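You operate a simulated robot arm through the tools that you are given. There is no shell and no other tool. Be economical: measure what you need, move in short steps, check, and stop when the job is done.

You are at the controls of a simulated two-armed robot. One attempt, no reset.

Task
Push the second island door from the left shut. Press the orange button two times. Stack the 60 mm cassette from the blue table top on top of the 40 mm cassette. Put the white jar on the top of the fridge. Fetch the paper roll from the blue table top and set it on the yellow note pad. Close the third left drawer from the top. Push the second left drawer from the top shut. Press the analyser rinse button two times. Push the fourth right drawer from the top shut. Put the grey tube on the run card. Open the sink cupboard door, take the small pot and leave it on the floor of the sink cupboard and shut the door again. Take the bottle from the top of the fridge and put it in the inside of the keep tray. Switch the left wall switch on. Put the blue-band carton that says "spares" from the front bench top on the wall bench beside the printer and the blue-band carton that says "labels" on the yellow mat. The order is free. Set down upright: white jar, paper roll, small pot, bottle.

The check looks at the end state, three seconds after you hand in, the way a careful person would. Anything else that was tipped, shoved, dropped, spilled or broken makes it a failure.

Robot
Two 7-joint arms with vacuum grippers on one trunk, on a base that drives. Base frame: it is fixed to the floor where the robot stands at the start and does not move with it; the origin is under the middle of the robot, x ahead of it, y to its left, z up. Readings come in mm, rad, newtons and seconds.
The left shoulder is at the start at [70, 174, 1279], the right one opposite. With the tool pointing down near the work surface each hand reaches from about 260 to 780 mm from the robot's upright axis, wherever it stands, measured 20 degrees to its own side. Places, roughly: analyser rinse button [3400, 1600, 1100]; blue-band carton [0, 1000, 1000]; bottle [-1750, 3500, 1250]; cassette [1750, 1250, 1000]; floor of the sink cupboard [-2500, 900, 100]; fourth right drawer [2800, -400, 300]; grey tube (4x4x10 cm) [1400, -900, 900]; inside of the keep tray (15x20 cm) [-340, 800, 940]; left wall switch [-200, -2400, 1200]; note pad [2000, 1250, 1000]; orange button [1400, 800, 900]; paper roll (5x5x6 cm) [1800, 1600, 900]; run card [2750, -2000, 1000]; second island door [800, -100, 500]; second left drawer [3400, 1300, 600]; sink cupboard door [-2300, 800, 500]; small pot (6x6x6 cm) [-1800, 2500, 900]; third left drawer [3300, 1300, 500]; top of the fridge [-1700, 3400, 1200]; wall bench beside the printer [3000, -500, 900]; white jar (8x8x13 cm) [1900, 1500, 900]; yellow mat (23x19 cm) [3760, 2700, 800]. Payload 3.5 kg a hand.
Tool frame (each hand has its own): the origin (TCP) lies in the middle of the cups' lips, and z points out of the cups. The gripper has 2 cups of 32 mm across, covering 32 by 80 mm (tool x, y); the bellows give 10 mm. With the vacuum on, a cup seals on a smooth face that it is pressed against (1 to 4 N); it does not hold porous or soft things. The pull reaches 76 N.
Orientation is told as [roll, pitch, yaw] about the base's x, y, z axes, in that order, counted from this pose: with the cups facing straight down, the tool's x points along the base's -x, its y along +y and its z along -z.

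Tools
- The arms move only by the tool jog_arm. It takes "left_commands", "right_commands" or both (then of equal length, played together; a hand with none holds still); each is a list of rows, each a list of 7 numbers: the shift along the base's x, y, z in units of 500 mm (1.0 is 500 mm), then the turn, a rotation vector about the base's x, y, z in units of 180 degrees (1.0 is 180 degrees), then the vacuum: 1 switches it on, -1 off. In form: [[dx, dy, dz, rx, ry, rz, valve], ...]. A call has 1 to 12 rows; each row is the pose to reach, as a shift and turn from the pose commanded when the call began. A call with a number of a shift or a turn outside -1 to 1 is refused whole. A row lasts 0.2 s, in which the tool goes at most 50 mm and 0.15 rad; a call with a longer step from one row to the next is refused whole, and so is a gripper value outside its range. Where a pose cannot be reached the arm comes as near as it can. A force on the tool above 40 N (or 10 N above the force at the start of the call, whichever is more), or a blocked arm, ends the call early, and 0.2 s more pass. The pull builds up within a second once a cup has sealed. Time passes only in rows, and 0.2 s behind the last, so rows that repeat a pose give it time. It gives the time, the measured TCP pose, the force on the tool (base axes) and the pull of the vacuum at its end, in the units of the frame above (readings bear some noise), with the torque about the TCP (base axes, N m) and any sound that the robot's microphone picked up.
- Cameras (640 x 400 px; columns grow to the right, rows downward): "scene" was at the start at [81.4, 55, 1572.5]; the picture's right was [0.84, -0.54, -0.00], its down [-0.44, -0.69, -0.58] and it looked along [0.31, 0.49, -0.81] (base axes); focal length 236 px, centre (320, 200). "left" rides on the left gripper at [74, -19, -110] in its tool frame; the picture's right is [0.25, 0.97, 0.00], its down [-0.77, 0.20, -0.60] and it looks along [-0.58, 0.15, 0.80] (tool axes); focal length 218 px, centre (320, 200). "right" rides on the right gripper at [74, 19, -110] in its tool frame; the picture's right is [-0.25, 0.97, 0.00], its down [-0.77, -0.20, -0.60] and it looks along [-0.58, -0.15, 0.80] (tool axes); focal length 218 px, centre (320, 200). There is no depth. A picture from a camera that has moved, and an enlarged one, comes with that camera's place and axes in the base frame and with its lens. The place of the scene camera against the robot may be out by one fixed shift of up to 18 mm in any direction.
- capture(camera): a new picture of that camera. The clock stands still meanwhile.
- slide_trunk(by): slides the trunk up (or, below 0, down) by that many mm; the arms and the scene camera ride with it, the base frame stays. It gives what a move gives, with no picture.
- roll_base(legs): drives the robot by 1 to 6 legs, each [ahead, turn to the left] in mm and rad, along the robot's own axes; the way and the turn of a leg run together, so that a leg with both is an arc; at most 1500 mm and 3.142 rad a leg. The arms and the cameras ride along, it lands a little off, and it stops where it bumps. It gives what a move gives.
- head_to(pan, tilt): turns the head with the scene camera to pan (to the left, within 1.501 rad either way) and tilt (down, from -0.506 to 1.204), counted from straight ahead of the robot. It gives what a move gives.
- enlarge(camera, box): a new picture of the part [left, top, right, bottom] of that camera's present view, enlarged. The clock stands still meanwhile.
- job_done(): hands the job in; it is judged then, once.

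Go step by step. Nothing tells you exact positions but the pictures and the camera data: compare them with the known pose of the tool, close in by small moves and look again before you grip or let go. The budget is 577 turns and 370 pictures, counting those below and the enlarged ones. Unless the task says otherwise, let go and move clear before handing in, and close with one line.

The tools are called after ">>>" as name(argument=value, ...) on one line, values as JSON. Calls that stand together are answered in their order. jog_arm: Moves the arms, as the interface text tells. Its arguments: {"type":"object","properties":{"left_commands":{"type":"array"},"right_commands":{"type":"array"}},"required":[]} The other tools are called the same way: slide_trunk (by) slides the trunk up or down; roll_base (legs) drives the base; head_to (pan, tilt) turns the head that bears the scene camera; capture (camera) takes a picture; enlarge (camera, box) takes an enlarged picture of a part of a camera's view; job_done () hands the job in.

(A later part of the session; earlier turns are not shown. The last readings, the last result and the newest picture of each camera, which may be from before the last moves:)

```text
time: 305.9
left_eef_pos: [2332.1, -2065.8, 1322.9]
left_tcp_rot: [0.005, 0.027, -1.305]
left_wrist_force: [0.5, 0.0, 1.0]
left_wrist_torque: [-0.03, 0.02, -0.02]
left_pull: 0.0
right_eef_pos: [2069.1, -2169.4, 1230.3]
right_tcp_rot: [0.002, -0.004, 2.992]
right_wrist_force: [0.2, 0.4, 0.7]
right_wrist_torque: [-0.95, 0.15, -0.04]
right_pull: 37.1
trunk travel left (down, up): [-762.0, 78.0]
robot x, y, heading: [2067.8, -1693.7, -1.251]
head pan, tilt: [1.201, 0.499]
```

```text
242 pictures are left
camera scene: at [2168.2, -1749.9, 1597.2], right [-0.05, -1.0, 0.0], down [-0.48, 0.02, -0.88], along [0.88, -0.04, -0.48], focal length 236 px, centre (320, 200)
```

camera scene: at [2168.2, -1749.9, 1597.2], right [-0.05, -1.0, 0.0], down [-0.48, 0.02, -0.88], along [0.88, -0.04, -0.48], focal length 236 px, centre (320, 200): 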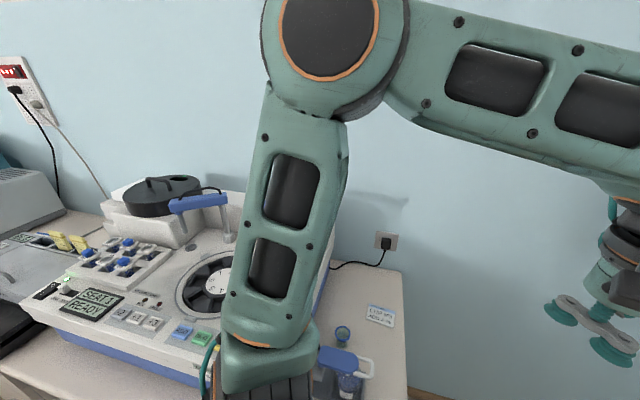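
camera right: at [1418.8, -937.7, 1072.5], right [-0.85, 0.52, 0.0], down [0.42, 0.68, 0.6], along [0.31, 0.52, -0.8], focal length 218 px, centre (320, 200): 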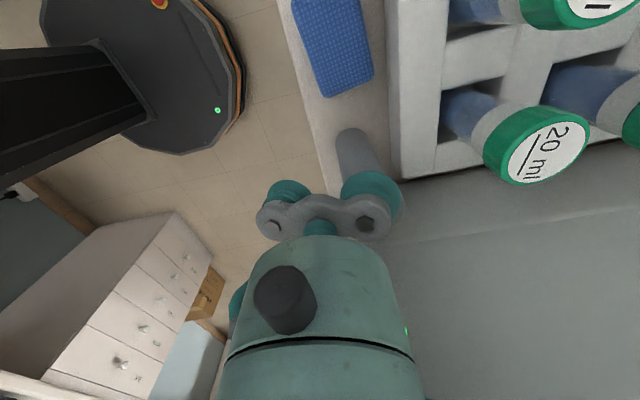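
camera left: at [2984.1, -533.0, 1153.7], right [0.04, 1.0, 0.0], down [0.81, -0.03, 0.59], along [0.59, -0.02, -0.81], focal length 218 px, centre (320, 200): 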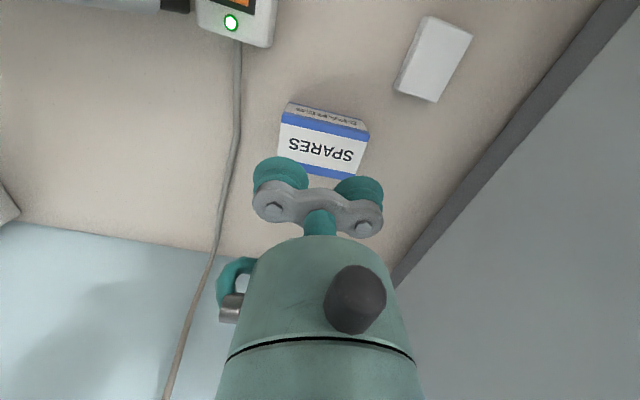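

I cut the corner and the base stopped against the bench front. I'll back up and check that nothing was disturbed.

>>> roll_base(legs=[[-350, 0]])

>>> head_to(pan=0.5, tilt=0.5)

>>> capture(camera="scene")

```text
time: 308.2
left_eef_pos: [2221.0, -1735.6, 1321.1]
left_tcp_rot: [0.007, 0.027, -1.306]
left_wrist_force: [-1.0, 0.9, 0.1]
left_wrist_torque: [-0.01, 0.0, -0.01]
left_pull: 0.2
right_eef_pos: [1957.1, -1838.0, 1228.3]
right_tcp_rot: [0.0, -0.004, 2.992]
right_wrist_force: [0.1, -0.5, -0.2]
right_wrist_torque: [-0.95, 0.15, 0.01]
right_pull: 37.9
trunk travel left (down, up): [-762.0, 78.0]
robot x, y, heading: [1957.1, -1360.2, -1.246]
head pan, tilt: [1.201, 0.499]
```

```text
time: 309.3
left_eef_pos: [2219.2, -1734.3, 1321.7]
left_tcp_rot: [0.006, 0.028, -1.305]
left_wrist_force: [0.9, -0.4, 0.1]
left_wrist_torque: [-0.01, 0.01, -0.01]
left_pull: 0.0
right_eef_pos: [1955.6, -1837.7, 1229.9]
right_tcp_rot: [0.001, -0.003, 2.993]
right_wrist_force: [1.0, -1.2, -0.1]
right_wrist_torque: [-0.93, 0.14, -0.03]
right_pull: 37.1
trunk travel left (down, up): [-762.0, 78.0]
robot x, y, heading: [1958.5, -1359.4, -1.249]
head pan, tilt: [0.499, 0.499]
```

```text
241 pictures are left
camera scene: at [2031.8, -1475.5, 1597.1], right [-0.68, -0.73, 0.0], down [-0.35, 0.33, -0.88], along [0.64, -0.6, -0.48], focal length 236 px, centre (320, 200)
```

scene: 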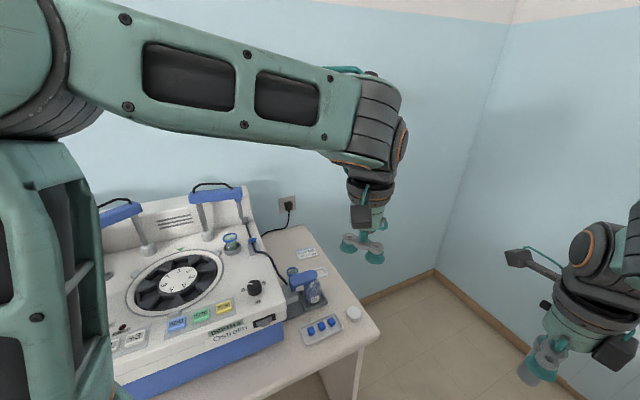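

Everything on the bench looks unchanged. I'll go round properly: along the aisle past the bench end, then across.

>>> roll_base(legs=[[0, -0.616], [905, 0], [0, 1.571]])

>>> head_to(pan=0.4, tilt=0.6)

>>> capture(camera="scene")

```text
time: 319.6
left_eef_pos: [2157.3, -2231.4, 1322.7]
left_tcp_rot: [0.007, 0.026, -0.353]
left_wrist_force: [0.7, 0.1, 0.1]
left_wrist_torque: [-0.02, 0.0, -0.01]
left_pull: 0.0
right_eef_pos: [2087.0, -2506.2, 1229.2]
right_tcp_rot: [0.004, -0.003, -2.34]
right_wrist_force: [0.0, 1.5, -0.3]
right_wrist_torque: [-0.66, -0.68, 0.0]
right_pull: 37.4
trunk travel left (down, up): [-762.0, 78.0]
robot x, y, heading: [1701.9, -2227.1, -0.289]
head pan, tilt: [0.499, 0.499]
```

```text
time: 320.2
left_eef_pos: [2156.1, -2231.2, 1322.4]
left_tcp_rot: [0.006, 0.027, -0.353]
left_wrist_force: [-0.9, 0.5, 0.6]
left_wrist_torque: [0.02, -0.05, 0.03]
left_pull: 0.0
right_eef_pos: [2087.0, -2506.6, 1229.0]
right_tcp_rot: [0.002, -0.004, -2.338]
right_wrist_force: [-0.4, 0.1, 0.0]
right_wrist_torque: [-0.67, -0.69, 0.01]
right_pull: 37.9
trunk travel left (down, up): [-762.0, 78.0]
robot x, y, heading: [1700.7, -2228.8, -0.289]
head pan, tilt: [0.4, 0.6]
```

```text
240 pictures are left
camera scene: at [1826.2, -2241.3, 1588.1], right [0.11, -0.99, 0.0], down [-0.56, -0.06, -0.83], along [0.82, 0.09, -0.56], focal length 236 px, centre (320, 200)
```

scene: 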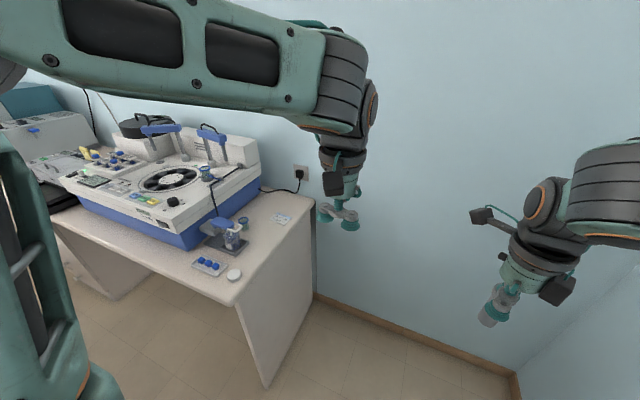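

>>> roll_base(legs=[[450, 0], [0, 1.566]])

>>> head_to(pan=-0.4, tilt=0.8)

>>> capture(camera="scene")

```text
time: 326.8
left_eef_pos: [2132.8, -1903.3, 1322.0]
left_tcp_rot: [0.007, 0.024, 1.223]
left_wrist_force: [0.2, -0.1, 0.4]
left_wrist_torque: [-0.02, -0.01, 0.0]
left_pull: 0.0
right_eef_pos: [2409.5, -1972.1, 1230.2]
right_tcp_rot: [0.002, -0.001, -0.762]
right_wrist_force: [0.2, -0.1, -0.2]
right_wrist_torque: [0.64, -0.64, 0.02]
right_pull: 37.9
trunk travel left (down, up): [-762.0, 78.0]
robot x, y, heading: [2136.7, -2363.4, 1.28]
head pan, tilt: [0.4, 0.6]
```

```text
time: 327.9
left_eef_pos: [2134.0, -1904.0, 1322.2]
left_tcp_rot: [0.006, 0.027, 1.223]
left_wrist_force: [0.3, 0.1, -0.7]
left_wrist_torque: [0.0, 0.03, -0.01]
left_pull: 0.0
right_eef_pos: [2408.4, -1971.6, 1229.3]
right_tcp_rot: [0.003, -0.004, -0.763]
right_wrist_force: [0.3, 0.3, 0.2]
right_wrist_torque: [0.64, -0.66, 0.03]
right_pull: 38.4
trunk travel left (down, up): [-762.0, 78.0]
robot x, y, heading: [2131.5, -2359.3, 1.282]
head pan, tilt: [-0.4, 0.799]
```

```text
239 pictures are left
camera scene: at [2191.0, -2257.8, 1571.3], right [0.77, -0.64, 0.0], down [-0.46, -0.55, -0.7], along [0.44, 0.54, -0.72], focal length 236 px, centre (320, 200)
```

scene: 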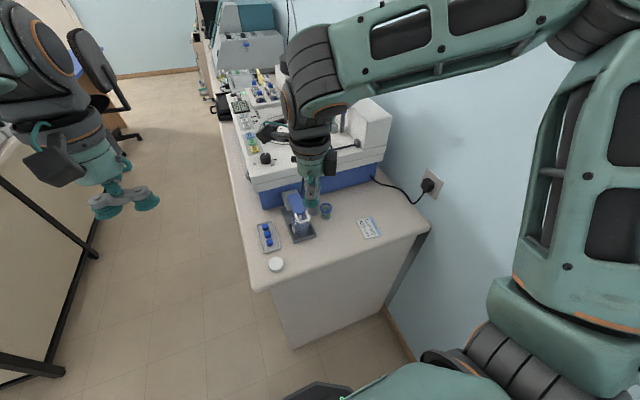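

>>> enlarge(camera="scene", box=[300, 190, 428, 270])

```text
5.00 times, centred on (364, 230) of scene
camera zoom: at [2191.0, -2257.8, 1571.3], right [0.77, -0.64, 0.0], down [-0.46, -0.55, -0.7], along [0.44, 0.54, -0.72], focal length 1180 px, centre (100, 50)
```

zoom: 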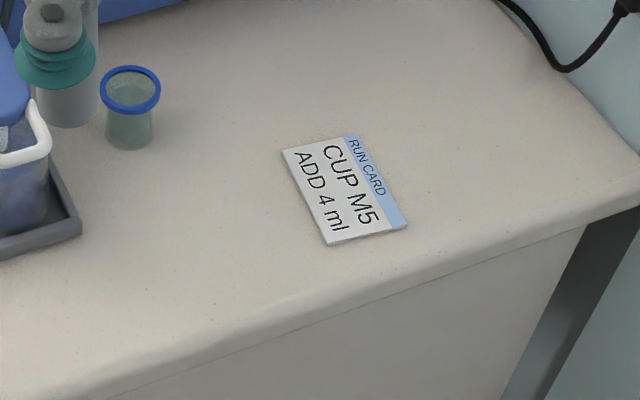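

>>> jog_arm(right_commands=[[0.09, -0.006, 0.0, 0, 0, 0, 1], [0.18, -0.012, 0, 0, 0, 0, 1], [0.27, -0.018, 0, 0, 0, 0, 1], [0.36, -0.024, -0.03, 0, 0, 0, 1], [0.45, -0.03, -0.06, 0, 0, 0, 1], [0.45, -0.03, -0.12, 0, 0, 0, 1]])

>>> capture(camera="right")

>>> enlarge(camera="scene", box=[300, 150, 460, 270])

```text
time: 329.3
left_eef_pos: [2131.5, -1902.3, 1321.2]
left_tcp_rot: [0.006, 0.027, 1.224]
left_wrist_force: [0.5, 0.1, 0.7]
left_wrist_torque: [-0.05, -0.01, 0.0]
left_pull: 0.1
right_eef_pos: [2633.3, -1986.5, 1168.3]
right_tcp_rot: [0.003, -0.004, -0.763]
right_wrist_force: [0.4, 0.1, 0.2]
right_wrist_torque: [0.7, -0.66, -0.01]
right_pull: 37.3
trunk travel left (down, up): [-762.0, 78.0]
robot x, y, heading: [2129.4, -2362.8, 1.283]
head pan, tilt: [-0.4, 0.799]
```

```text
237 pictures are left
camera right: at [2593.2, -1920.2, 1278.8], right [0.85, 0.52, 0.0], down [0.41, -0.68, 0.61], along [0.32, -0.52, -0.8], focal length 218 px, centre (320, 200)
```

right: 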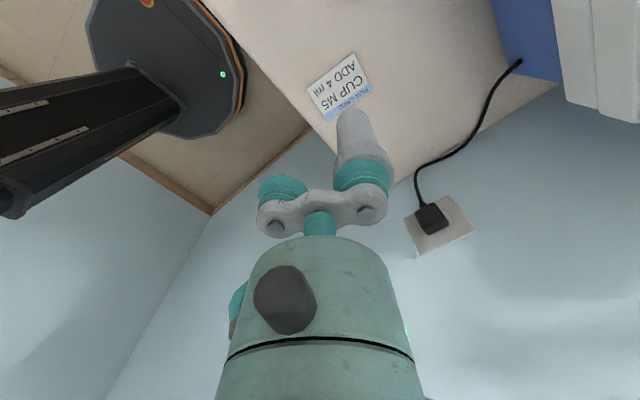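

```text
3.33 times, centred on (380, 210) of scene
camera zoom: at [2190.8, -2256.9, 1571.2], right [0.77, -0.64, 0.0], down [-0.46, -0.55, -0.7], along [0.44, 0.54, -0.72], focal length 787 px, centre (120, 167)
```

zoom: 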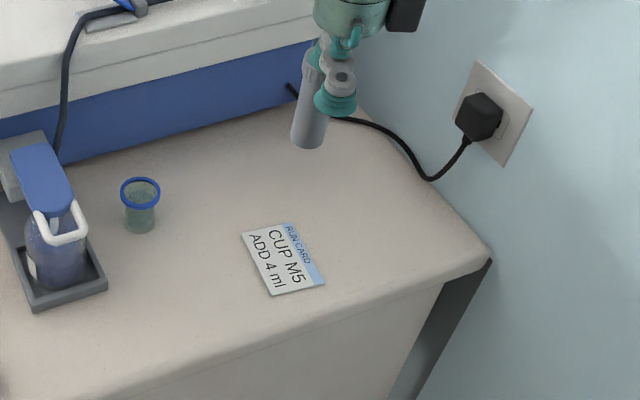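

>>> jog_arm(right_commands=[[0.01, 0.007, -0.08, 0, 0, 0, 1], [0.02, 0.014, -0.17, 0, 0, 0, 1], [0.022, 0.014, -0.25, 0, 0, 0, 1], [0.022, 0.014, -0.31, 0, 0, 0, 1]])

>>> capture(camera="right")

>>> enlarge(camera="scene", box=[300, 150, 460, 270])

```text
time: 330.3
left_eef_pos: [2133.6, -1902.3, 1321.6]
left_tcp_rot: [0.008, 0.028, 1.224]
left_wrist_force: [0.1, -0.2, 0.0]
left_wrist_torque: [-0.01, 0.02, 0.04]
left_pull: 0.0
right_eef_pos: [2645.7, -1980.1, 1015.4]
right_tcp_rot: [0.003, -0.001, -0.764]
right_wrist_force: [0.6, 0.5, -0.5]
right_wrist_torque: [0.69, -0.66, -0.04]
right_pull: 37.8
trunk travel left (down, up): [-762.0, 78.0]
robot x, y, heading: [2131.2, -2362.4, 1.28]
head pan, tilt: [-0.4, 0.799]
```

```text
235 pictures are left
camera right: at [2603.7, -1913.6, 1124.0], right [0.85, 0.52, 0.0], down [0.42, -0.68, 0.61], along [0.32, -0.51, -0.8], focal length 218 px, centre (320, 200)
```

right: 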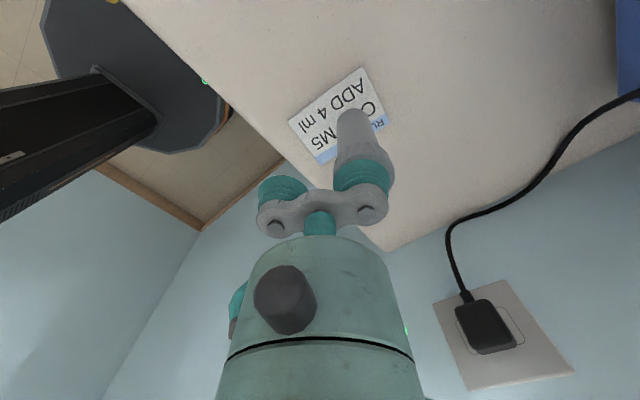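

```text
3.33 times, centred on (380, 210) of scene
camera zoom: at [2192.1, -2257.0, 1571.2], right [0.77, -0.64, 0.0], down [-0.46, -0.55, -0.7], along [0.44, 0.54, -0.72], focal length 787 px, centre (120, 167)
```

zoom: 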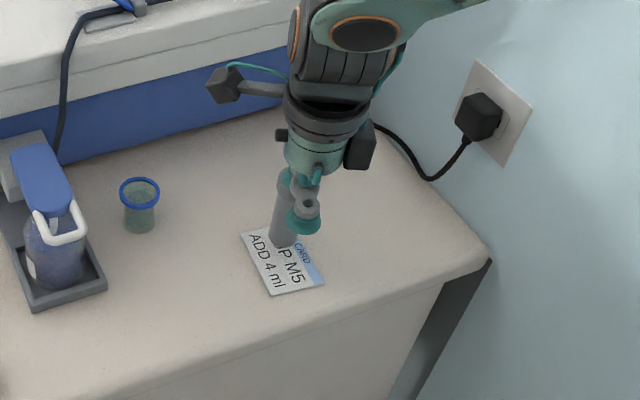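

>>> jog_arm(right_commands=[[0, 0, -0.012, 0, 0, 0, 1], [0, 0, -0.024, 0, 0, 0, 1], [0, 0, -0.034, 0, 0, 0, 1], [0, 0, -0.042, 0, 0, 0, 1]])

>>> jog_arm(right_commands=[[0, 0, -0.005, 0, 0, 0, 1], [0, 0, -0.01, 0, 0, 0, 1], [0, 0, -0.015, 0, 0, 0, 1]])

```text
time: 331.3
left_eef_pos: [2131.5, -1904.1, 1322.0]
left_tcp_rot: [0.007, 0.026, 1.225]
left_wrist_force: [-0.1, 0.0, -0.1]
left_wrist_torque: [-0.01, 0.0, 0.01]
left_pull: 0.1
right_eef_pos: [2643.0, -1979.1, 996.9]
right_tcp_rot: [0.005, -0.004, -0.762]
right_wrist_force: [0.8, 0.0, 14.6]
right_wrist_torque: [0.9, -0.92, 0.0]
right_pull: 37.8
trunk travel left (down, up): [-762.0, 78.0]
robot x, y, heading: [2135.5, -2365.0, 1.279]
head pan, tilt: [-0.4, 0.799]
```

```text
time: 332.1
left_eef_pos: [2130.0, -1906.7, 1323.7]
left_tcp_rot: [0.005, 0.026, 1.222]
left_wrist_force: [0.4, 0.4, 0.1]
left_wrist_torque: [-0.04, -0.02, -0.03]
left_pull: 0.1
right_eef_pos: [2640.0, -1980.1, 989.5]
right_tcp_rot: [0.007, -0.004, -0.763]
right_wrist_force: [-2.1, -1.6, 24.9]
right_wrist_torque: [0.97, -0.91, -0.04]
right_pull: 38.0
trunk travel left (down, up): [-762.0, 78.0]
robot x, y, heading: [2130.9, -2360.1, 1.281]
head pan, tilt: [-0.4, 0.799]
```

Tube is seated. Release and lift gently.

>>> jog_arm(right_commands=[[0, 0, 0.008, 0, 0, 0, -1], [0, 0, 0.012, 0, 0, 0, -1], [0, 0, 0.014, 0, 0, 0, -1], [0, 0, 0.016, 0, 0, 0, -1], [0, 0, 0.02, 0, 0, 0, -1], [0, 0, 0.04, 0, 0, 0, -1], [0, 0, 0.09, 0, 0, 0, -1], [0, 0, 0.18, 0, 0, 0, -1]])

>>> enlarge(camera="scene", box=[300, 150, 460, 270])

```text
time: 333.9
left_eef_pos: [2131.1, -1905.0, 1322.8]
left_tcp_rot: [0.006, 0.026, 1.223]
left_wrist_force: [-0.7, -0.4, -0.7]
left_wrist_torque: [-0.01, 0.01, -0.03]
left_pull: 0.0
right_eef_pos: [2643.4, -1981.8, 1077.9]
right_tcp_rot: [0.004, -0.002, -0.762]
right_wrist_force: [1.0, -0.6, 0.6]
right_wrist_torque: [0.0, -0.02, -0.02]
right_pull: 0.0
trunk travel left (down, up): [-762.0, 78.0]
robot x, y, heading: [2130.4, -2363.3, 1.279]
head pan, tilt: [-0.4, 0.799]
```

```text
3.33 times, centred on (380, 210) of scene
camera zoom: at [2189.1, -2259.5, 1571.4], right [0.77, -0.64, 0.0], down [-0.46, -0.55, -0.7], along [0.44, 0.54, -0.72], focal length 787 px, centre (120, 167)
```

zoom: 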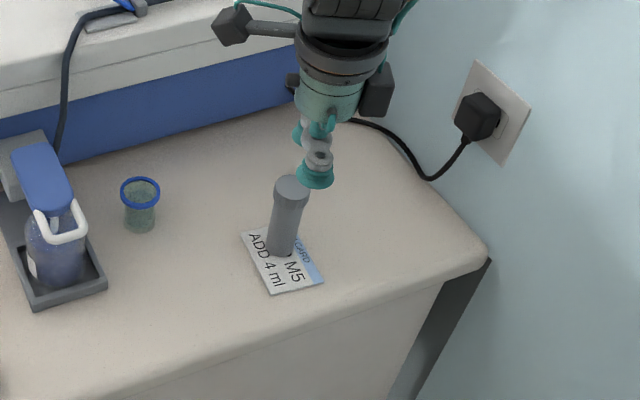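

The grey tube stands on the run card. I'll retract the right hand, then head to the wall switch.

>>> jog_arm(right_commands=[[0, 0, 0.09, 0, 0, 0, -1], [0, 0, 0.18, 0, 0, 0, -1], [0, 0, 0.27, 0, 0, 0, -1], [-0.05, -0.05, 0.33, 0, 0, 0, -1], [-0.1, -0.1, 0.38, 0, 0, 0, -1], [-0.16, -0.16, 0.42, 0, 0, 0, -1]])

```text
time: 335.3
left_eef_pos: [2134.6, -1904.1, 1322.0]
left_tcp_rot: [0.009, 0.025, 1.224]
left_wrist_force: [0.3, -0.2, 0.4]
left_wrist_torque: [0.02, -0.02, 0.05]
left_pull: 0.0
right_eef_pos: [2566.9, -2059.7, 1286.3]
right_tcp_rot: [0.002, 0.001, -0.762]
right_wrist_force: [0.0, -0.1, -0.9]
right_wrist_torque: [0.03, 0.06, 0.0]
right_pull: 0.1
trunk travel left (down, up): [-762.0, 78.0]
robot x, y, heading: [2134.4, -2366.5, 1.282]
head pan, tilt: [-0.4, 0.799]
```

>>> roll_base(legs=[[0, 1.568], [1500, 0], [500, 0], [0, 1.4]])

>>> head_to(pan=0, tilt=0.35)

>>> capture(camera="scene")

```text
time: 352.5
left_eef_pos: [161.5, -2229.2, 1322.6]
left_tcp_rot: [0.006, 0.026, -2.08]
left_wrist_force: [-0.4, -0.3, 0.2]
left_wrist_torque: [-0.02, -0.01, 0.03]
left_pull: 0.0
right_eef_pos: [-240.7, -2004.9, 1285.2]
right_tcp_rot: [0.003, -0.001, 2.215]
right_wrist_force: [0.2, 0.0, 0.1]
right_wrist_torque: [0.01, -0.01, 0.02]
right_pull: 0.1
trunk travel left (down, up): [-762.0, 78.0]
robot x, y, heading: [237.8, -1776.5, -2.024]
head pan, tilt: [-0.4, 0.799]
```

```text
time: 353.4
left_eef_pos: [161.6, -2227.4, 1321.6]
left_tcp_rot: [0.007, 0.025, -2.083]
left_wrist_force: [-0.4, 0.4, 0.0]
left_wrist_torque: [0.0, 0.01, 0.0]
left_pull: 0.0
right_eef_pos: [-241.3, -2004.5, 1285.8]
right_tcp_rot: [0.002, -0.005, 2.215]
right_wrist_force: [-0.7, 0.0, -0.1]
right_wrist_torque: [0.05, -0.02, -0.02]
right_pull: 0.0
trunk travel left (down, up): [-762.0, 78.0]
robot x, y, heading: [236.2, -1776.9, -2.025]
head pan, tilt: [0.0, 0.351]
```

```text
232 pictures are left
camera scene: at [164.5, -1911.9, 1610.8], right [-0.9, 0.44, 0.0], down [0.15, 0.31, -0.94], along [-0.41, -0.84, -0.34], focal length 236 px, centre (320, 200)
```

scene: 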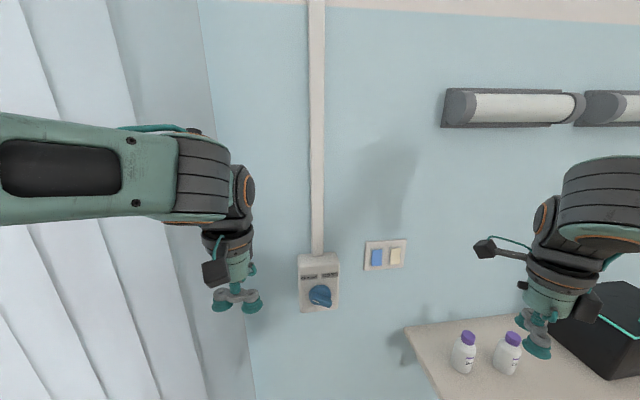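

>>> enlarge(camera="scene", box=[345, 230, 425, 280])

```text
8.00 times, centred on (385, 255) of scene
camera zoom: at [164.5, -1911.9, 1610.8], right [-0.9, 0.44, 0.0], down [0.15, 0.31, -0.94], along [-0.41, -0.84, -0.34], focal length 1888 px, centre (-200, -240)
```

zoom: 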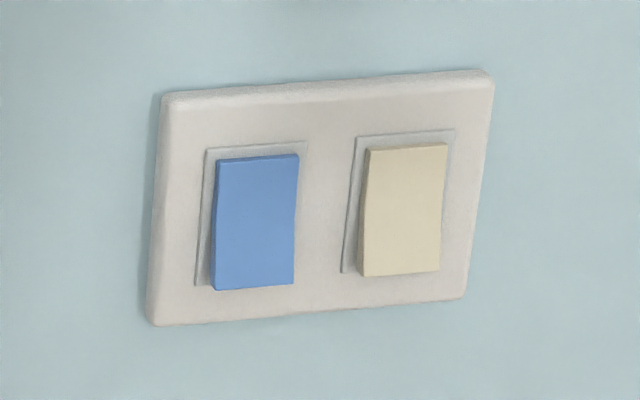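

The plate near (-258,-2384,1205) has two rockers and the left one is blue. I'll pull the right hand up and back, and position so the left hand faces the switch.

>>> jog_arm(right_commands=[[0.03, 0.06, 0.06, 0, 0, 0, -1], [0.06, 0.12, 0.12, 0, 0, 0, -1], [0.06, 0.12, 0.2, 0, 0, 0, -1]])

>>> capture(camera="scene")

```text
time: 354.2
left_eef_pos: [163.6, -2232.0, 1319.9]
left_tcp_rot: [0.006, 0.028, -2.083]
left_wrist_force: [-0.1, 0.2, -0.3]
left_wrist_torque: [0.02, 0.01, -0.02]
left_pull: 0.2
right_eef_pos: [-198.6, -1998.1, 1343.1]
right_tcp_rot: [0.003, -0.005, 2.215]
right_wrist_force: [-0.1, -0.3, -0.3]
right_wrist_torque: [0.05, 0.0, 0.01]
right_pull: 0.2
right hand out of reach, approached as far as the arm can: row 2, 3
trunk travel left (down, up): [-762.0, 78.0]
robot x, y, heading: [236.3, -1776.8, -2.027]
head pan, tilt: [0.0, 0.351]
```

```text
230 pictures are left
camera scene: at [166.7, -1915.0, 1610.7], right [-0.9, 0.44, 0.0], down [0.15, 0.31, -0.94], along [-0.41, -0.84, -0.34], focal length 236 px, centre (320, 200)
```

scene: 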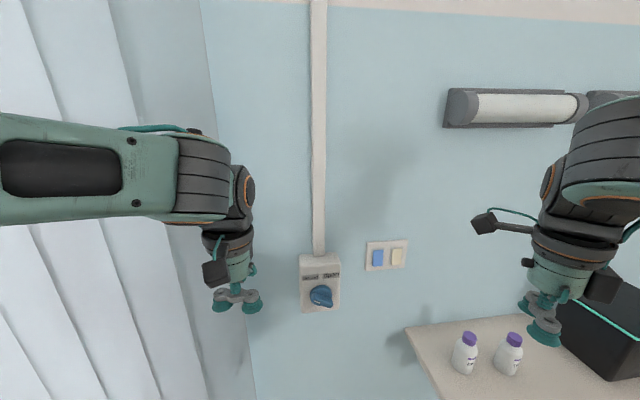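

>>> roll_base(legs=[[0, -0.956], [291, 0], [0, 1.116]])

>>> capture(camera="scene")

```text
time: 361.5
left_eef_pos: [-55.3, -2280.3, 1322.2]
left_tcp_rot: [0.006, 0.025, -1.92]
left_wrist_force: [-0.2, -0.4, -0.8]
left_wrist_torque: [-0.02, -0.01, 0.01]
left_pull: 0.0
right_eef_pos: [-450.0, -2109.3, 1343.1]
right_tcp_rot: [0.004, -0.003, 2.377]
right_wrist_force: [0.5, 0.0, 0.0]
right_wrist_torque: [0.02, 0.01, 0.0]
right_pull: 0.1
trunk travel left (down, up): [-762.0, 78.0]
robot x, y, heading: [-53.0, -1825.0, -1.859]
head pan, tilt: [0.0, 0.351]
```

```text
229 pictures are left
camera scene: at [-104.1, -1966.1, 1610.9], right [-0.96, 0.29, 0.0], down [0.1, 0.33, -0.94], along [-0.27, -0.9, -0.34], focal length 236 px, centre (320, 200)
```

scene: 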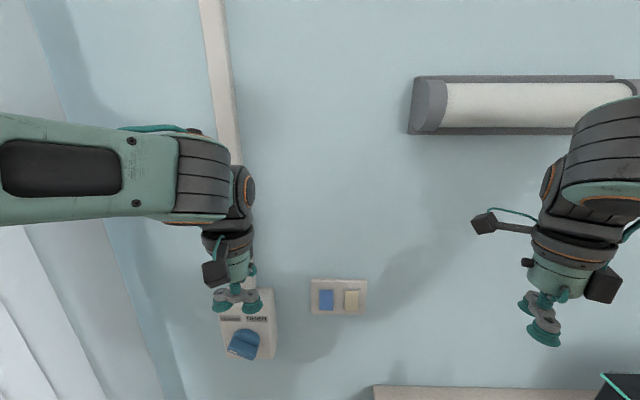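

>>> jog_arm(left_commands=[[-0.02, 0.05, -0.03, -0.039, 0.0142, 0, -1], [-0.06, 0.09, -0.07, -0.078, 0.0285, 0, -1], [-0.11, 0.1, -0.11, -0.117, 0.0427, 0, -1], [-0.16, 0.1, -0.15, -0.157, 0.057, 0, -1], [-0.21, 0.1, -0.19, -0.196, 0.071, 0, -1], [-0.25, 0.1, -0.236, -0.235, 0.0855, 0, -1]])

>>> capture(camera="left")

>>> capture(camera="scene")

```text
time: 362.9
left_eef_pos: [-181.8, -2229.5, 1203.5]
left_tcp_rot: [0.01, -0.759, -1.923]
left_wrist_force: [-0.2, 0.9, -0.6]
left_wrist_torque: [0.0, -0.02, 0.02]
left_pull: 0.0
right_eef_pos: [-452.8, -2110.2, 1342.2]
right_tcp_rot: [0.001, 0.002, 2.379]
right_wrist_force: [0.2, -0.4, -0.6]
right_wrist_torque: [0.01, 0.01, -0.02]
right_pull: 0.0
trunk travel left (down, up): [-762.0, 78.0]
robot x, y, heading: [-54.4, -1825.8, -1.858]
head pan, tilt: [0.0, 0.351]
```

```text
228 pictures are left
camera left: at [-157.5, -2102.5, 1233.1], right [0.97, -0.15, -0.17], down [0.14, -0.2, 0.97], along [-0.18, -0.97, -0.17], focal length 218 px, centre (320, 200)
```

left: 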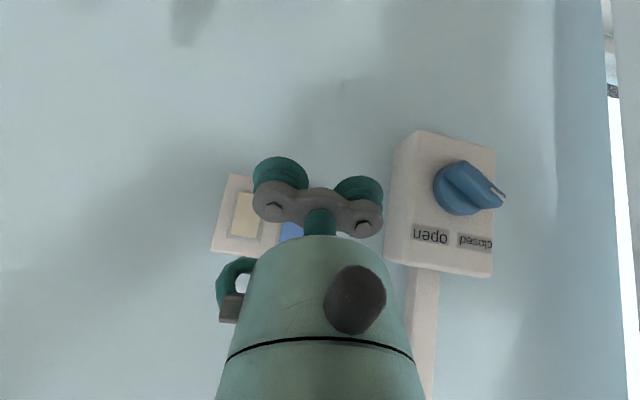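

```text
227 pictures are left
camera scene: at [-107.1, -1965.7, 1610.9], right [-0.96, 0.29, 0.0], down [0.1, 0.33, -0.94], along [-0.27, -0.9, -0.34], focal length 236 px, centre (320, 200)
```

scene: 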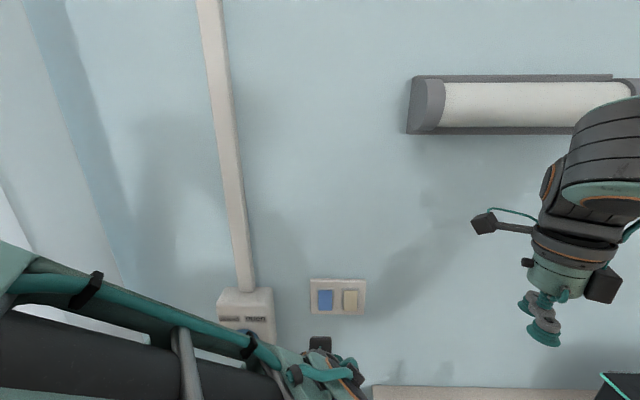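

>>> enlarge(camera="scene", box=[300, 272, 380, 322])

>>> enlarge(camera="left", box=[200, 160, 320, 260])

```text
8.00 times, centred on (340, 297) of scene
camera zoom: at [-107.1, -1965.7, 1610.9], right [-0.96, 0.29, 0.0], down [0.1, 0.33, -0.94], along [-0.27, -0.9, -0.34], focal length 1888 px, centre (160, -576)
```

zoom: 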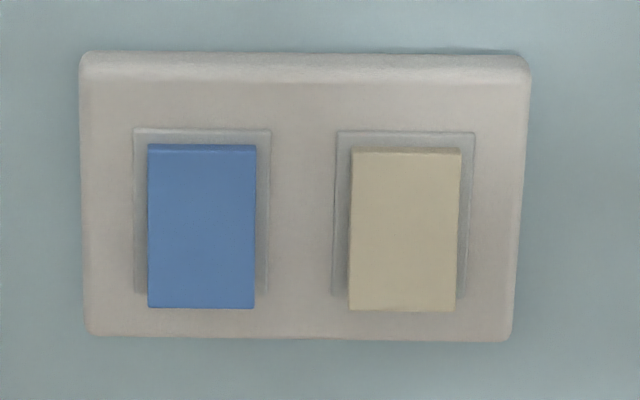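

```text
4.00 times, centred on (260, 210) of left
camera zoom: at [-157.5, -2102.5, 1233.1], right [0.97, -0.15, -0.17], down [0.14, -0.2, 0.97], along [-0.18, -0.97, -0.17], focal length 873 px, centre (560, 160)
```

zoom: 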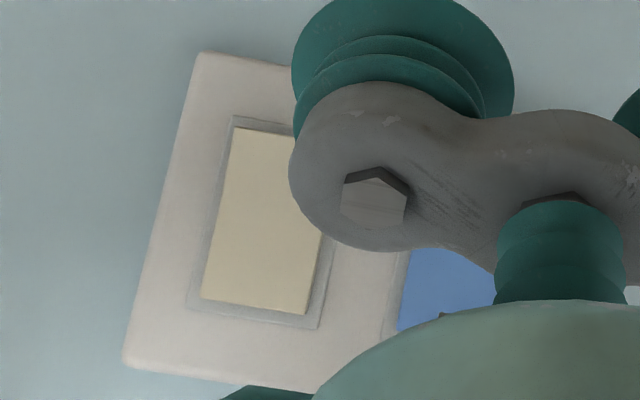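

Both rockers have their lower ends sticking out, so the lower end of the left (blue) one must be pressed. I'll shift left a bit for a clear hand view.

>>> jog_arm(left_commands=[[0.04, -0.012, -0.015, 0, 0, 0, -1], [0.077, -0.023, -0.03, 0, 0, 0, -1]])

>>> capture(camera="left")

>>> enlarge(camera="left", box=[200, 160, 320, 260])

```text
time: 363.5
left_eef_pos: [-140.6, -2241.8, 1188.0]
left_tcp_rot: [0.005, -0.76, -1.918]
left_wrist_force: [0.5, 0.5, -0.1]
left_wrist_torque: [0.02, -0.02, -0.01]
left_pull: 0.1
right_eef_pos: [-448.8, -2110.0, 1344.2]
right_tcp_rot: [0.0, -0.002, 2.378]
right_wrist_force: [-1.5, 1.2, 0.0]
right_wrist_torque: [-0.02, 0.01, 0.0]
right_pull: 0.1
trunk travel left (down, up): [-762.0, 78.0]
robot x, y, heading: [-56.6, -1821.7, -1.865]
head pan, tilt: [0.0, 0.351]
```

```text
224 pictures are left
camera left: at [-117.1, -2114.5, 1217.4], right [0.97, -0.15, -0.17], down [0.14, -0.2, 0.97], along [-0.18, -0.97, -0.18], focal length 218 px, centre (320, 200)
```

left: 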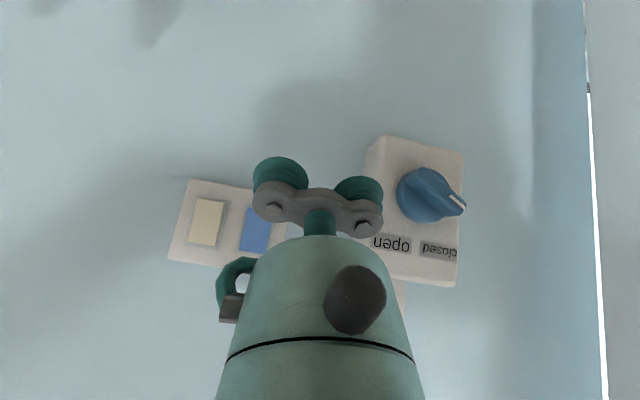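

```text
4.00 times, centred on (260, 210) of left
camera zoom: at [-117.1, -2114.5, 1217.4], right [0.97, -0.15, -0.17], down [0.14, -0.2, 0.97], along [-0.18, -0.97, -0.18], focal length 873 px, centre (560, 160)
```

zoom: 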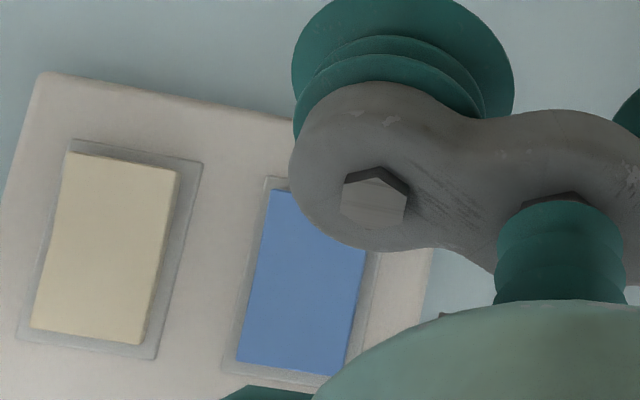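

>>> jog_arm(left_commands=[[-0.03, -0.082, -0.004, 0, 0, 0, -1], [-0.058, -0.16, -0.006, 0, 0, 0, -1], [-0.065, -0.185, -0.006, 0, 0, 0, -1]])

>>> enlarge(camera="left", box=[160, 120, 320, 260])

>>> enlarge(camera="scene", box=[270, 260, 390, 335])

```text
time: 364.3
left_eef_pos: [-172.7, -2333.6, 1188.2]
left_tcp_rot: [0.007, -0.758, -1.919]
left_wrist_force: [-0.8, -0.4, 0.7]
left_wrist_torque: [-0.03, 0.01, 0.02]
left_pull: 0.1
right_eef_pos: [-448.5, -2109.2, 1343.0]
right_tcp_rot: [0.0, -0.001, 2.377]
right_wrist_force: [-0.1, 0.2, -0.3]
right_wrist_torque: [-0.02, 0.0, 0.01]
right_pull: 0.2
trunk travel left (down, up): [-762.0, 78.0]
robot x, y, heading: [-55.5, -1823.6, -1.863]
head pan, tilt: [0.0, 0.351]
```

```text
2.86 times, centred on (240, 190) of left
camera zoom: at [-148.9, -2206.6, 1215.9], right [0.97, -0.15, -0.17], down [0.14, -0.2, 0.97], along [-0.18, -0.97, -0.17], focal length 624 px, centre (549, 229)
```

zoom: 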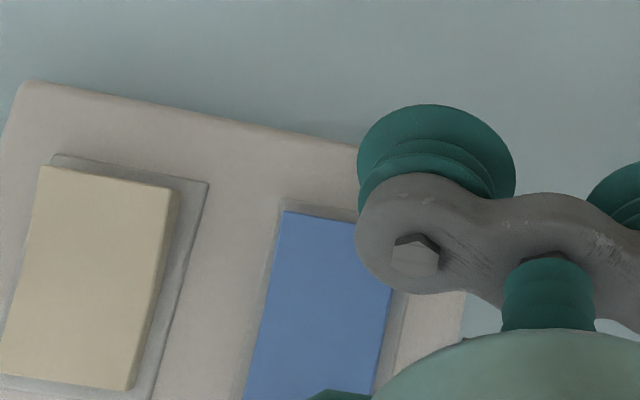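

```text
5.33 times, centred on (330, 298) of scene
camera zoom: at [-103.5, -1965.0, 1611.0], right [-0.96, 0.29, 0.0], down [0.1, 0.33, -0.94], along [-0.27, -0.9, -0.34], focal length 1259 px, centre (267, -320)
```

zoom: 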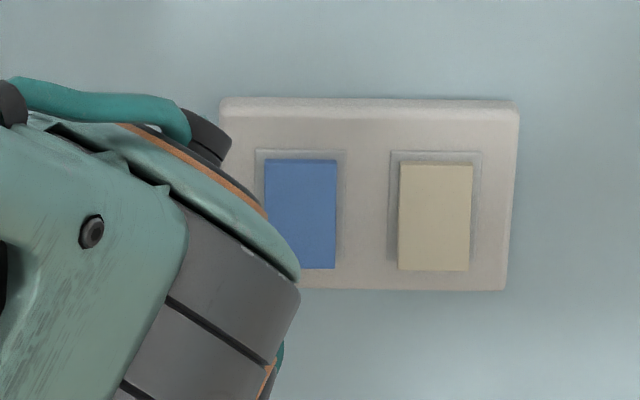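

>>> jog_arm(left_commands=[[-0.021, 0.008, 0, 0, 0, 0, -1], [-0.042, 0.015, 0, 0, 0, 0, -1]])

>>> enlarge(camera="left", box=[160, 120, 320, 260])

```text
time: 364.9
left_eef_pos: [-195.2, -2325.8, 1186.6]
left_tcp_rot: [0.009, -0.76, -1.92]
left_wrist_force: [-0.3, -1.1, -0.2]
left_wrist_torque: [0.03, -0.04, -0.05]
left_pull: 0.0
right_eef_pos: [-450.3, -2107.5, 1343.5]
right_tcp_rot: [0.003, -0.002, 2.377]
right_wrist_force: [0.8, -0.1, -0.7]
right_wrist_torque: [-0.03, -0.02, 0.0]
right_pull: 0.0
trunk travel left (down, up): [-762.0, 78.0]
robot x, y, heading: [-53.6, -1823.6, -1.86]
head pan, tilt: [0.0, 0.351]
```

```text
2.86 times, centred on (240, 190) of left
camera zoom: at [-171.3, -2199.0, 1215.3], right [0.97, -0.15, -0.17], down [0.14, -0.2, 0.97], along [-0.18, -0.97, -0.17], focal length 624 px, centre (549, 229)
```

zoom: 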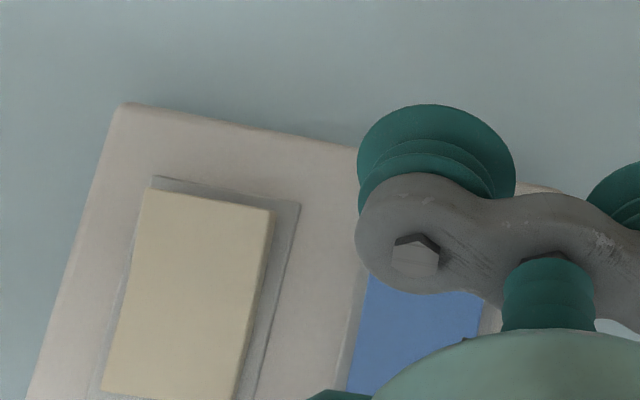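

Aligned now with the blue rocker's lower end. Advancing to press.

>>> jog_arm(left_commands=[[-0.006, -0.017, 0.006, 0, 0, 0, -1], [-0.012, -0.034, 0.006, 0, 0, 0, -1], [-0.016, -0.043, 0.006, 0, 0, 0, -1], [-0.018, -0.049, 0.006, 0, 0, 0, -1], [-0.02, -0.055, 0.006, 0, 0, 0, -1]])

```text
time: 366.1
left_eef_pos: [-204.2, -2354.6, 1189.6]
left_tcp_rot: [0.007, -0.76, -1.917]
left_wrist_force: [1.5, 0.6, -0.7]
left_wrist_torque: [0.0, -0.01, -0.05]
left_pull: 0.1
right_eef_pos: [-448.1, -2109.6, 1343.9]
right_tcp_rot: [0.002, 0.0, 2.376]
right_wrist_force: [-0.7, 0.8, 0.3]
right_wrist_torque: [-0.04, -0.02, 0.05]
right_pull: 0.2
trunk travel left (down, up): [-762.0, 78.0]
robot x, y, heading: [-58.4, -1824.6, -1.859]
head pan, tilt: [0.0, 0.351]
heard: click
```

A click was heard. I'll retract and check the rocker and lamps.

>>> jog_arm(left_commands=[[0.012, 0.034, 0, 0, 0, 0, -1], [0.03, 0.09, 0, 0, 0, 0, -1], [0.05, 0.16, 0.02, 0, 0, 0, -1], [0.08, 0.22, 0.06, 0, 0, 0, -1]])

>>> capture(camera="scene")

>>> enlarge(camera="scene", box=[300, 272, 380, 322])

```text
time: 367.1
left_eef_pos: [-163.1, -2242.7, 1220.4]
left_tcp_rot: [0.004, -0.761, -1.918]
left_wrist_force: [-0.2, 0.6, 0.3]
left_wrist_torque: [-0.04, 0.04, -0.02]
left_pull: 0.1
right_eef_pos: [-448.8, -2108.5, 1344.3]
right_tcp_rot: [0.003, -0.001, 2.377]
right_wrist_force: [0.6, 0.2, 0.2]
right_wrist_torque: [-0.02, 0.01, 0.01]
right_pull: 0.0
trunk travel left (down, up): [-762.0, 78.0]
robot x, y, heading: [-52.7, -1824.2, -1.86]
head pan, tilt: [0.0, 0.351]
```

```text
219 pictures are left
camera scene: at [-101.6, -1964.2, 1611.1], right [-0.96, 0.29, 0.0], down [0.1, 0.33, -0.94], along [-0.27, -0.9, -0.34], focal length 236 px, centre (320, 200)
```

scene: 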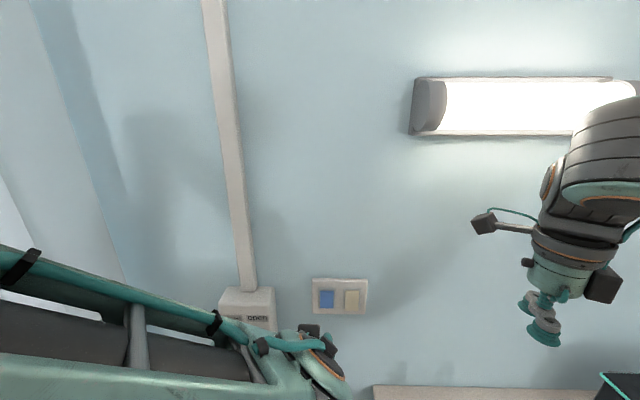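

```text
8.00 times, centred on (340, 297) of scene
camera zoom: at [-101.6, -1964.2, 1611.1], right [-0.96, 0.29, 0.0], down [0.1, 0.33, -0.94], along [-0.27, -0.9, -0.34], focal length 1888 px, centre (160, -576)
```

zoom: 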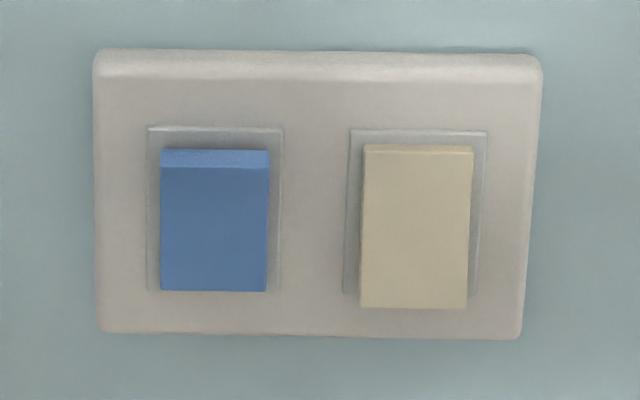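

The lamp lit, so the left switch is on. I'll restore both hands to travel poses before driving to the orange button.

>>> jog_arm(left_commands=[[0.05, 0.0, 0.03, 0.02, -0.007, 0, -1], [0.1, 0.0, 0.06, 0.04, -0.014, 0, -1], [0.15, -0.01, 0.09, 0.06, -0.021, 0, -1], [0.2, -0.02, 0.12, 0.08, -0.028, 0, -1], [0.25, -0.03, 0.15, 0.1, -0.035, 0, -1], [0.3, -0.04, 0.18, 0.12, -0.042, 0, -1], [0.35, -0.05, 0.2, 0.14, -0.05, 0, -1], [0.4, -0.06, 0.2, 0.16, -0.057, 0, -1], [0.45, -0.07, 0.2, 0.18, -0.065, 0, -1], [0.5, -0.08, 0.2, 0.2, -0.072, 0, -1], [0.55, -0.09, 0.2, 0.2275, -0.0825, 0, -1], [0.55, -0.09, 0.2, 0.2275, -0.0825, 0, -1]], right_commands=[[0, 0, 0, 0, 0, 0.046, -1], [0, 0, 0, 0, 0, 0.092, -1], [0, 0, 0, 0, 0, 0.138, -1], [0, 0, 0, 0, 0, 0.184, -1], [0, 0, 0, 0, 0, 0.23, -1], [0, 0, 0, 0, 0, 0.276, -1], [0, 0, 0, 0, 0, 0.322, -1], [0, 0, 0, 0, 0, 0.368, -1], [0, 0, 0, 0, 0, 0.414, -1], [0, 0, 0, 0, 0, 0.46, -1], [0, 0, 0, 0, 0, 0.506, -1], [0, 0, 0, 0, 0, 0.552, -1]])

>>> jog_arm(right_commands=[[0, 0, 0, 0, 0, 0.046, -1], [0, 0, 0, 0, 0, 0.098, -1]])

```text
time: 369.7
left_eef_pos: [110.9, -2288.6, 1319.4]
left_tcp_rot: [0.005, 0.002, -1.918]
left_wrist_force: [0.1, 0.6, 0.1]
left_wrist_torque: [-0.01, 0.0, -0.01]
left_pull: 0.0
right_eef_pos: [-450.1, -2110.3, 1343.0]
right_tcp_rot: [0.004, -0.002, -2.169]
right_wrist_force: [-0.4, -1.0, 0.6]
right_wrist_torque: [-0.03, 0.02, 0.01]
right_pull: 0.0
trunk travel left (down, up): [-762.0, 78.0]
robot x, y, heading: [-55.1, -1823.1, -1.865]
head pan, tilt: [0.0, 0.351]
```

```text
refused: row 2 steps farther than a row can; nothing moved
```

>>> roll_base(legs=[[0, 1.6], [0, 1.575], [1400, 0], [1350, 0]])

>>> head_to(pan=-0.8, tilt=0.7)

>>> capture(camera="scene")

```text
time: 390.7
left_eef_pos: [460.6, 1283.1, 1319.1]
left_tcp_rot: [0.008, 0.001, 1.267]
left_wrist_force: [-0.5, 0.3, 1.0]
left_wrist_torque: [0.0, -0.01, 0.0]
left_pull: 0.1
right_eef_pos: [1027.3, 1127.6, 1344.3]
right_tcp_rot: [0.001, -0.001, 1.012]
right_wrist_force: [0.8, 0.3, 0.8]
right_wrist_torque: [0.01, 0.0, 0.0]
right_pull: 0.1
trunk travel left (down, up): [-762.0, 78.0]
robot x, y, heading: [646.6, 823.4, 1.323]
head pan, tilt: [0.0, 0.351]
```

```text
time: 391.8
left_eef_pos: [460.9, 1283.5, 1319.2]
left_tcp_rot: [0.006, 0.003, 1.266]
left_wrist_force: [0.1, 0.5, 0.3]
left_wrist_torque: [-0.02, 0.01, 0.02]
left_pull: 0.1
right_eef_pos: [1026.7, 1127.5, 1342.1]
right_tcp_rot: [0.0, -0.003, 1.014]
right_wrist_force: [0.1, -1.3, 0.1]
right_wrist_torque: [0.0, -0.02, 0.0]
right_pull: 0.0
trunk travel left (down, up): [-762.0, 78.0]
robot x, y, heading: [645.8, 823.0, 1.324]
head pan, tilt: [-0.799, 0.7]
```

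```text
217 pictures are left
camera scene: at [724.1, 908.2, 1579.5], right [0.5, -0.87, 0.0], down [-0.56, -0.32, -0.77], along [0.66, 0.38, -0.64], focal length 236 px, centre (320, 200)
```

scene: 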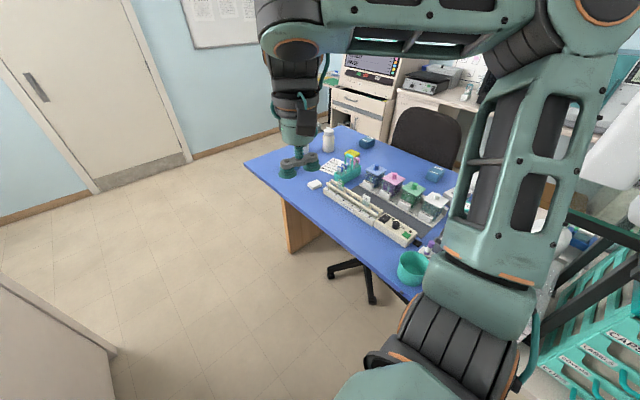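

>>> roll_base(legs=[[230, 0], [0, -1.617]])

>>> head_to(pan=0.0, tilt=0.75)

>>> capture(camera="scene")

```text
time: 397.4
left_eef_pos: [1168.3, 1218.4, 1319.0]
left_tcp_rot: [0.008, 0.003, -0.335]
left_wrist_force: [-0.2, -0.7, -0.3]
left_wrist_torque: [0.01, 0.0, 0.03]
left_pull: 0.1
right_eef_pos: [994.2, 656.7, 1344.1]
right_tcp_rot: [0.001, -0.002, -0.589]
right_wrist_force: [-0.7, -0.8, 0.8]
right_wrist_torque: [0.04, -0.01, 0.02]
right_pull: 0.1
trunk travel left (down, up): [-762.0, 78.0]
robot x, y, heading: [700.6, 1047.8, -0.281]
head pan, tilt: [-0.799, 0.7]
```

```text
time: 398.6
left_eef_pos: [1166.3, 1219.0, 1319.5]
left_tcp_rot: [0.004, 0.002, -0.336]
left_wrist_force: [-0.4, 0.5, 0.0]
left_wrist_torque: [0.04, 0.01, -0.01]
left_pull: 0.0
right_eef_pos: [994.3, 657.3, 1343.1]
right_tcp_rot: [0.001, -0.002, -0.59]
right_wrist_force: [-0.1, 0.6, -0.4]
right_wrist_torque: [0.01, 0.02, 0.0]
right_pull: 0.1
trunk travel left (down, up): [-762.0, 78.0]
robot x, y, heading: [701.2, 1048.9, -0.283]
head pan, tilt: [0.0, 0.75]
```

```text
216 pictures are left
camera scene: at [822.9, 1004.7, 1575.2], right [-0.28, -0.96, 0.0], down [-0.66, 0.19, -0.73], along [0.7, -0.2, -0.68], focal length 236 px, centre (320, 200)
```

scene: 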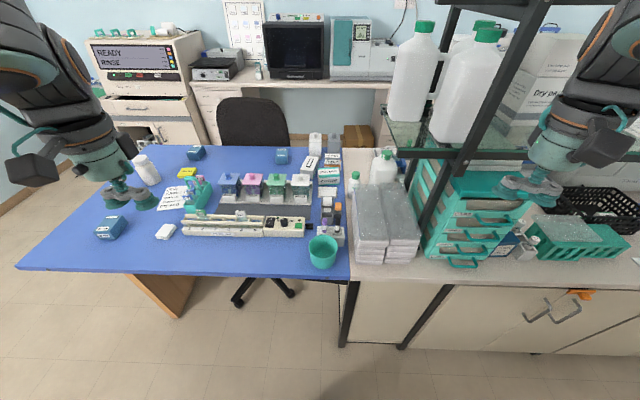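

>>> enlarge(camera="scene", box=[285, 140, 365, 275])

>>> enlarge(camera="scene", box=[90, 130, 330, 260])

```text
2.96 times, centred on (325, 208) of scene
camera zoom: at [822.9, 1004.7, 1575.2], right [-0.28, -0.96, 0.0], down [-0.66, 0.19, -0.73], along [0.7, -0.2, -0.68], focal length 699 px, centre (305, 178)
```

zoom: 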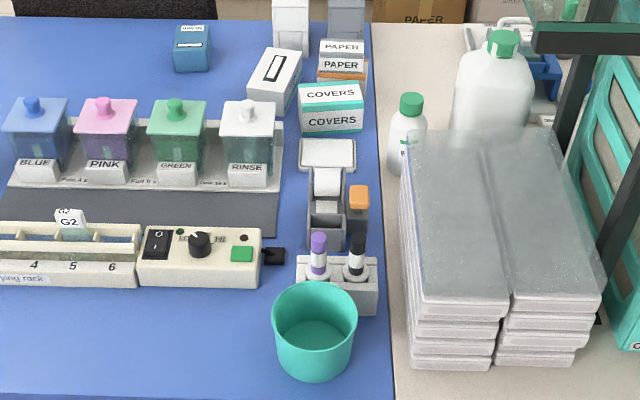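

```text
2.67 times, centred on (210, 195) of scene
camera zoom: at [822.9, 1004.7, 1575.2], right [-0.28, -0.96, 0.0], down [-0.66, 0.19, -0.73], along [0.7, -0.2, -0.68], focal length 629 px, centre (613, 213)
```

zoom: 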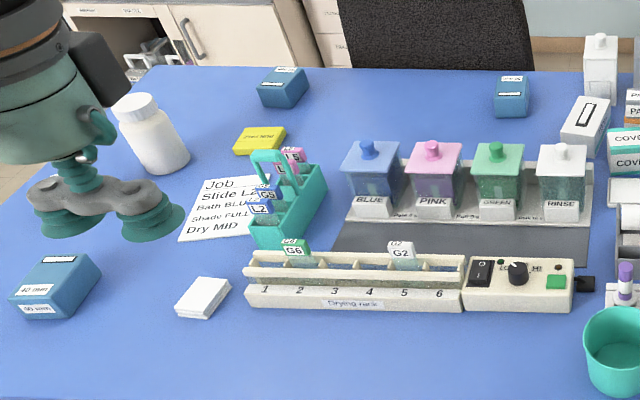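

I can see the table layout now. The orange button is on top of the small dark post near (1464,746), right beside the shelf end, so I'll use the left hand from the aisle.

>>> roll_base(legs=[[0, -0.31], [155, 0], [0, 0.3]])

>>> capture(camera="scene")

```text
time: 401.9
left_eef_pos: [1299.7, 1125.5, 1318.3]
left_tcp_rot: [0.007, 0.0, -0.348]
left_wrist_force: [0.1, -0.7, 0.4]
left_wrist_torque: [-0.01, -0.01, 0.01]
left_pull: 0.0
right_eef_pos: [1118.2, 565.8, 1342.7]
right_tcp_rot: [0.003, -0.002, -0.6]
right_wrist_force: [-0.4, -1.0, -0.2]
right_wrist_torque: [-0.05, -0.02, 0.0]
right_pull: 0.0
trunk travel left (down, up): [-762.0, 78.0]
robot x, y, heading: [831.6, 959.5, -0.292]
head pan, tilt: [0.0, 0.75]
```

```text
213 pictures are left
camera scene: at [951.5, 915.1, 1575.2], right [-0.29, -0.96, 0.0], down [-0.65, 0.2, -0.73], along [0.7, -0.21, -0.68], focal length 236 px, centre (320, 200)
```

scene: 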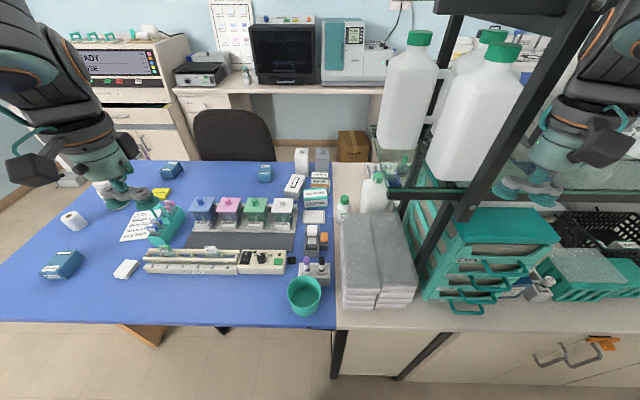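

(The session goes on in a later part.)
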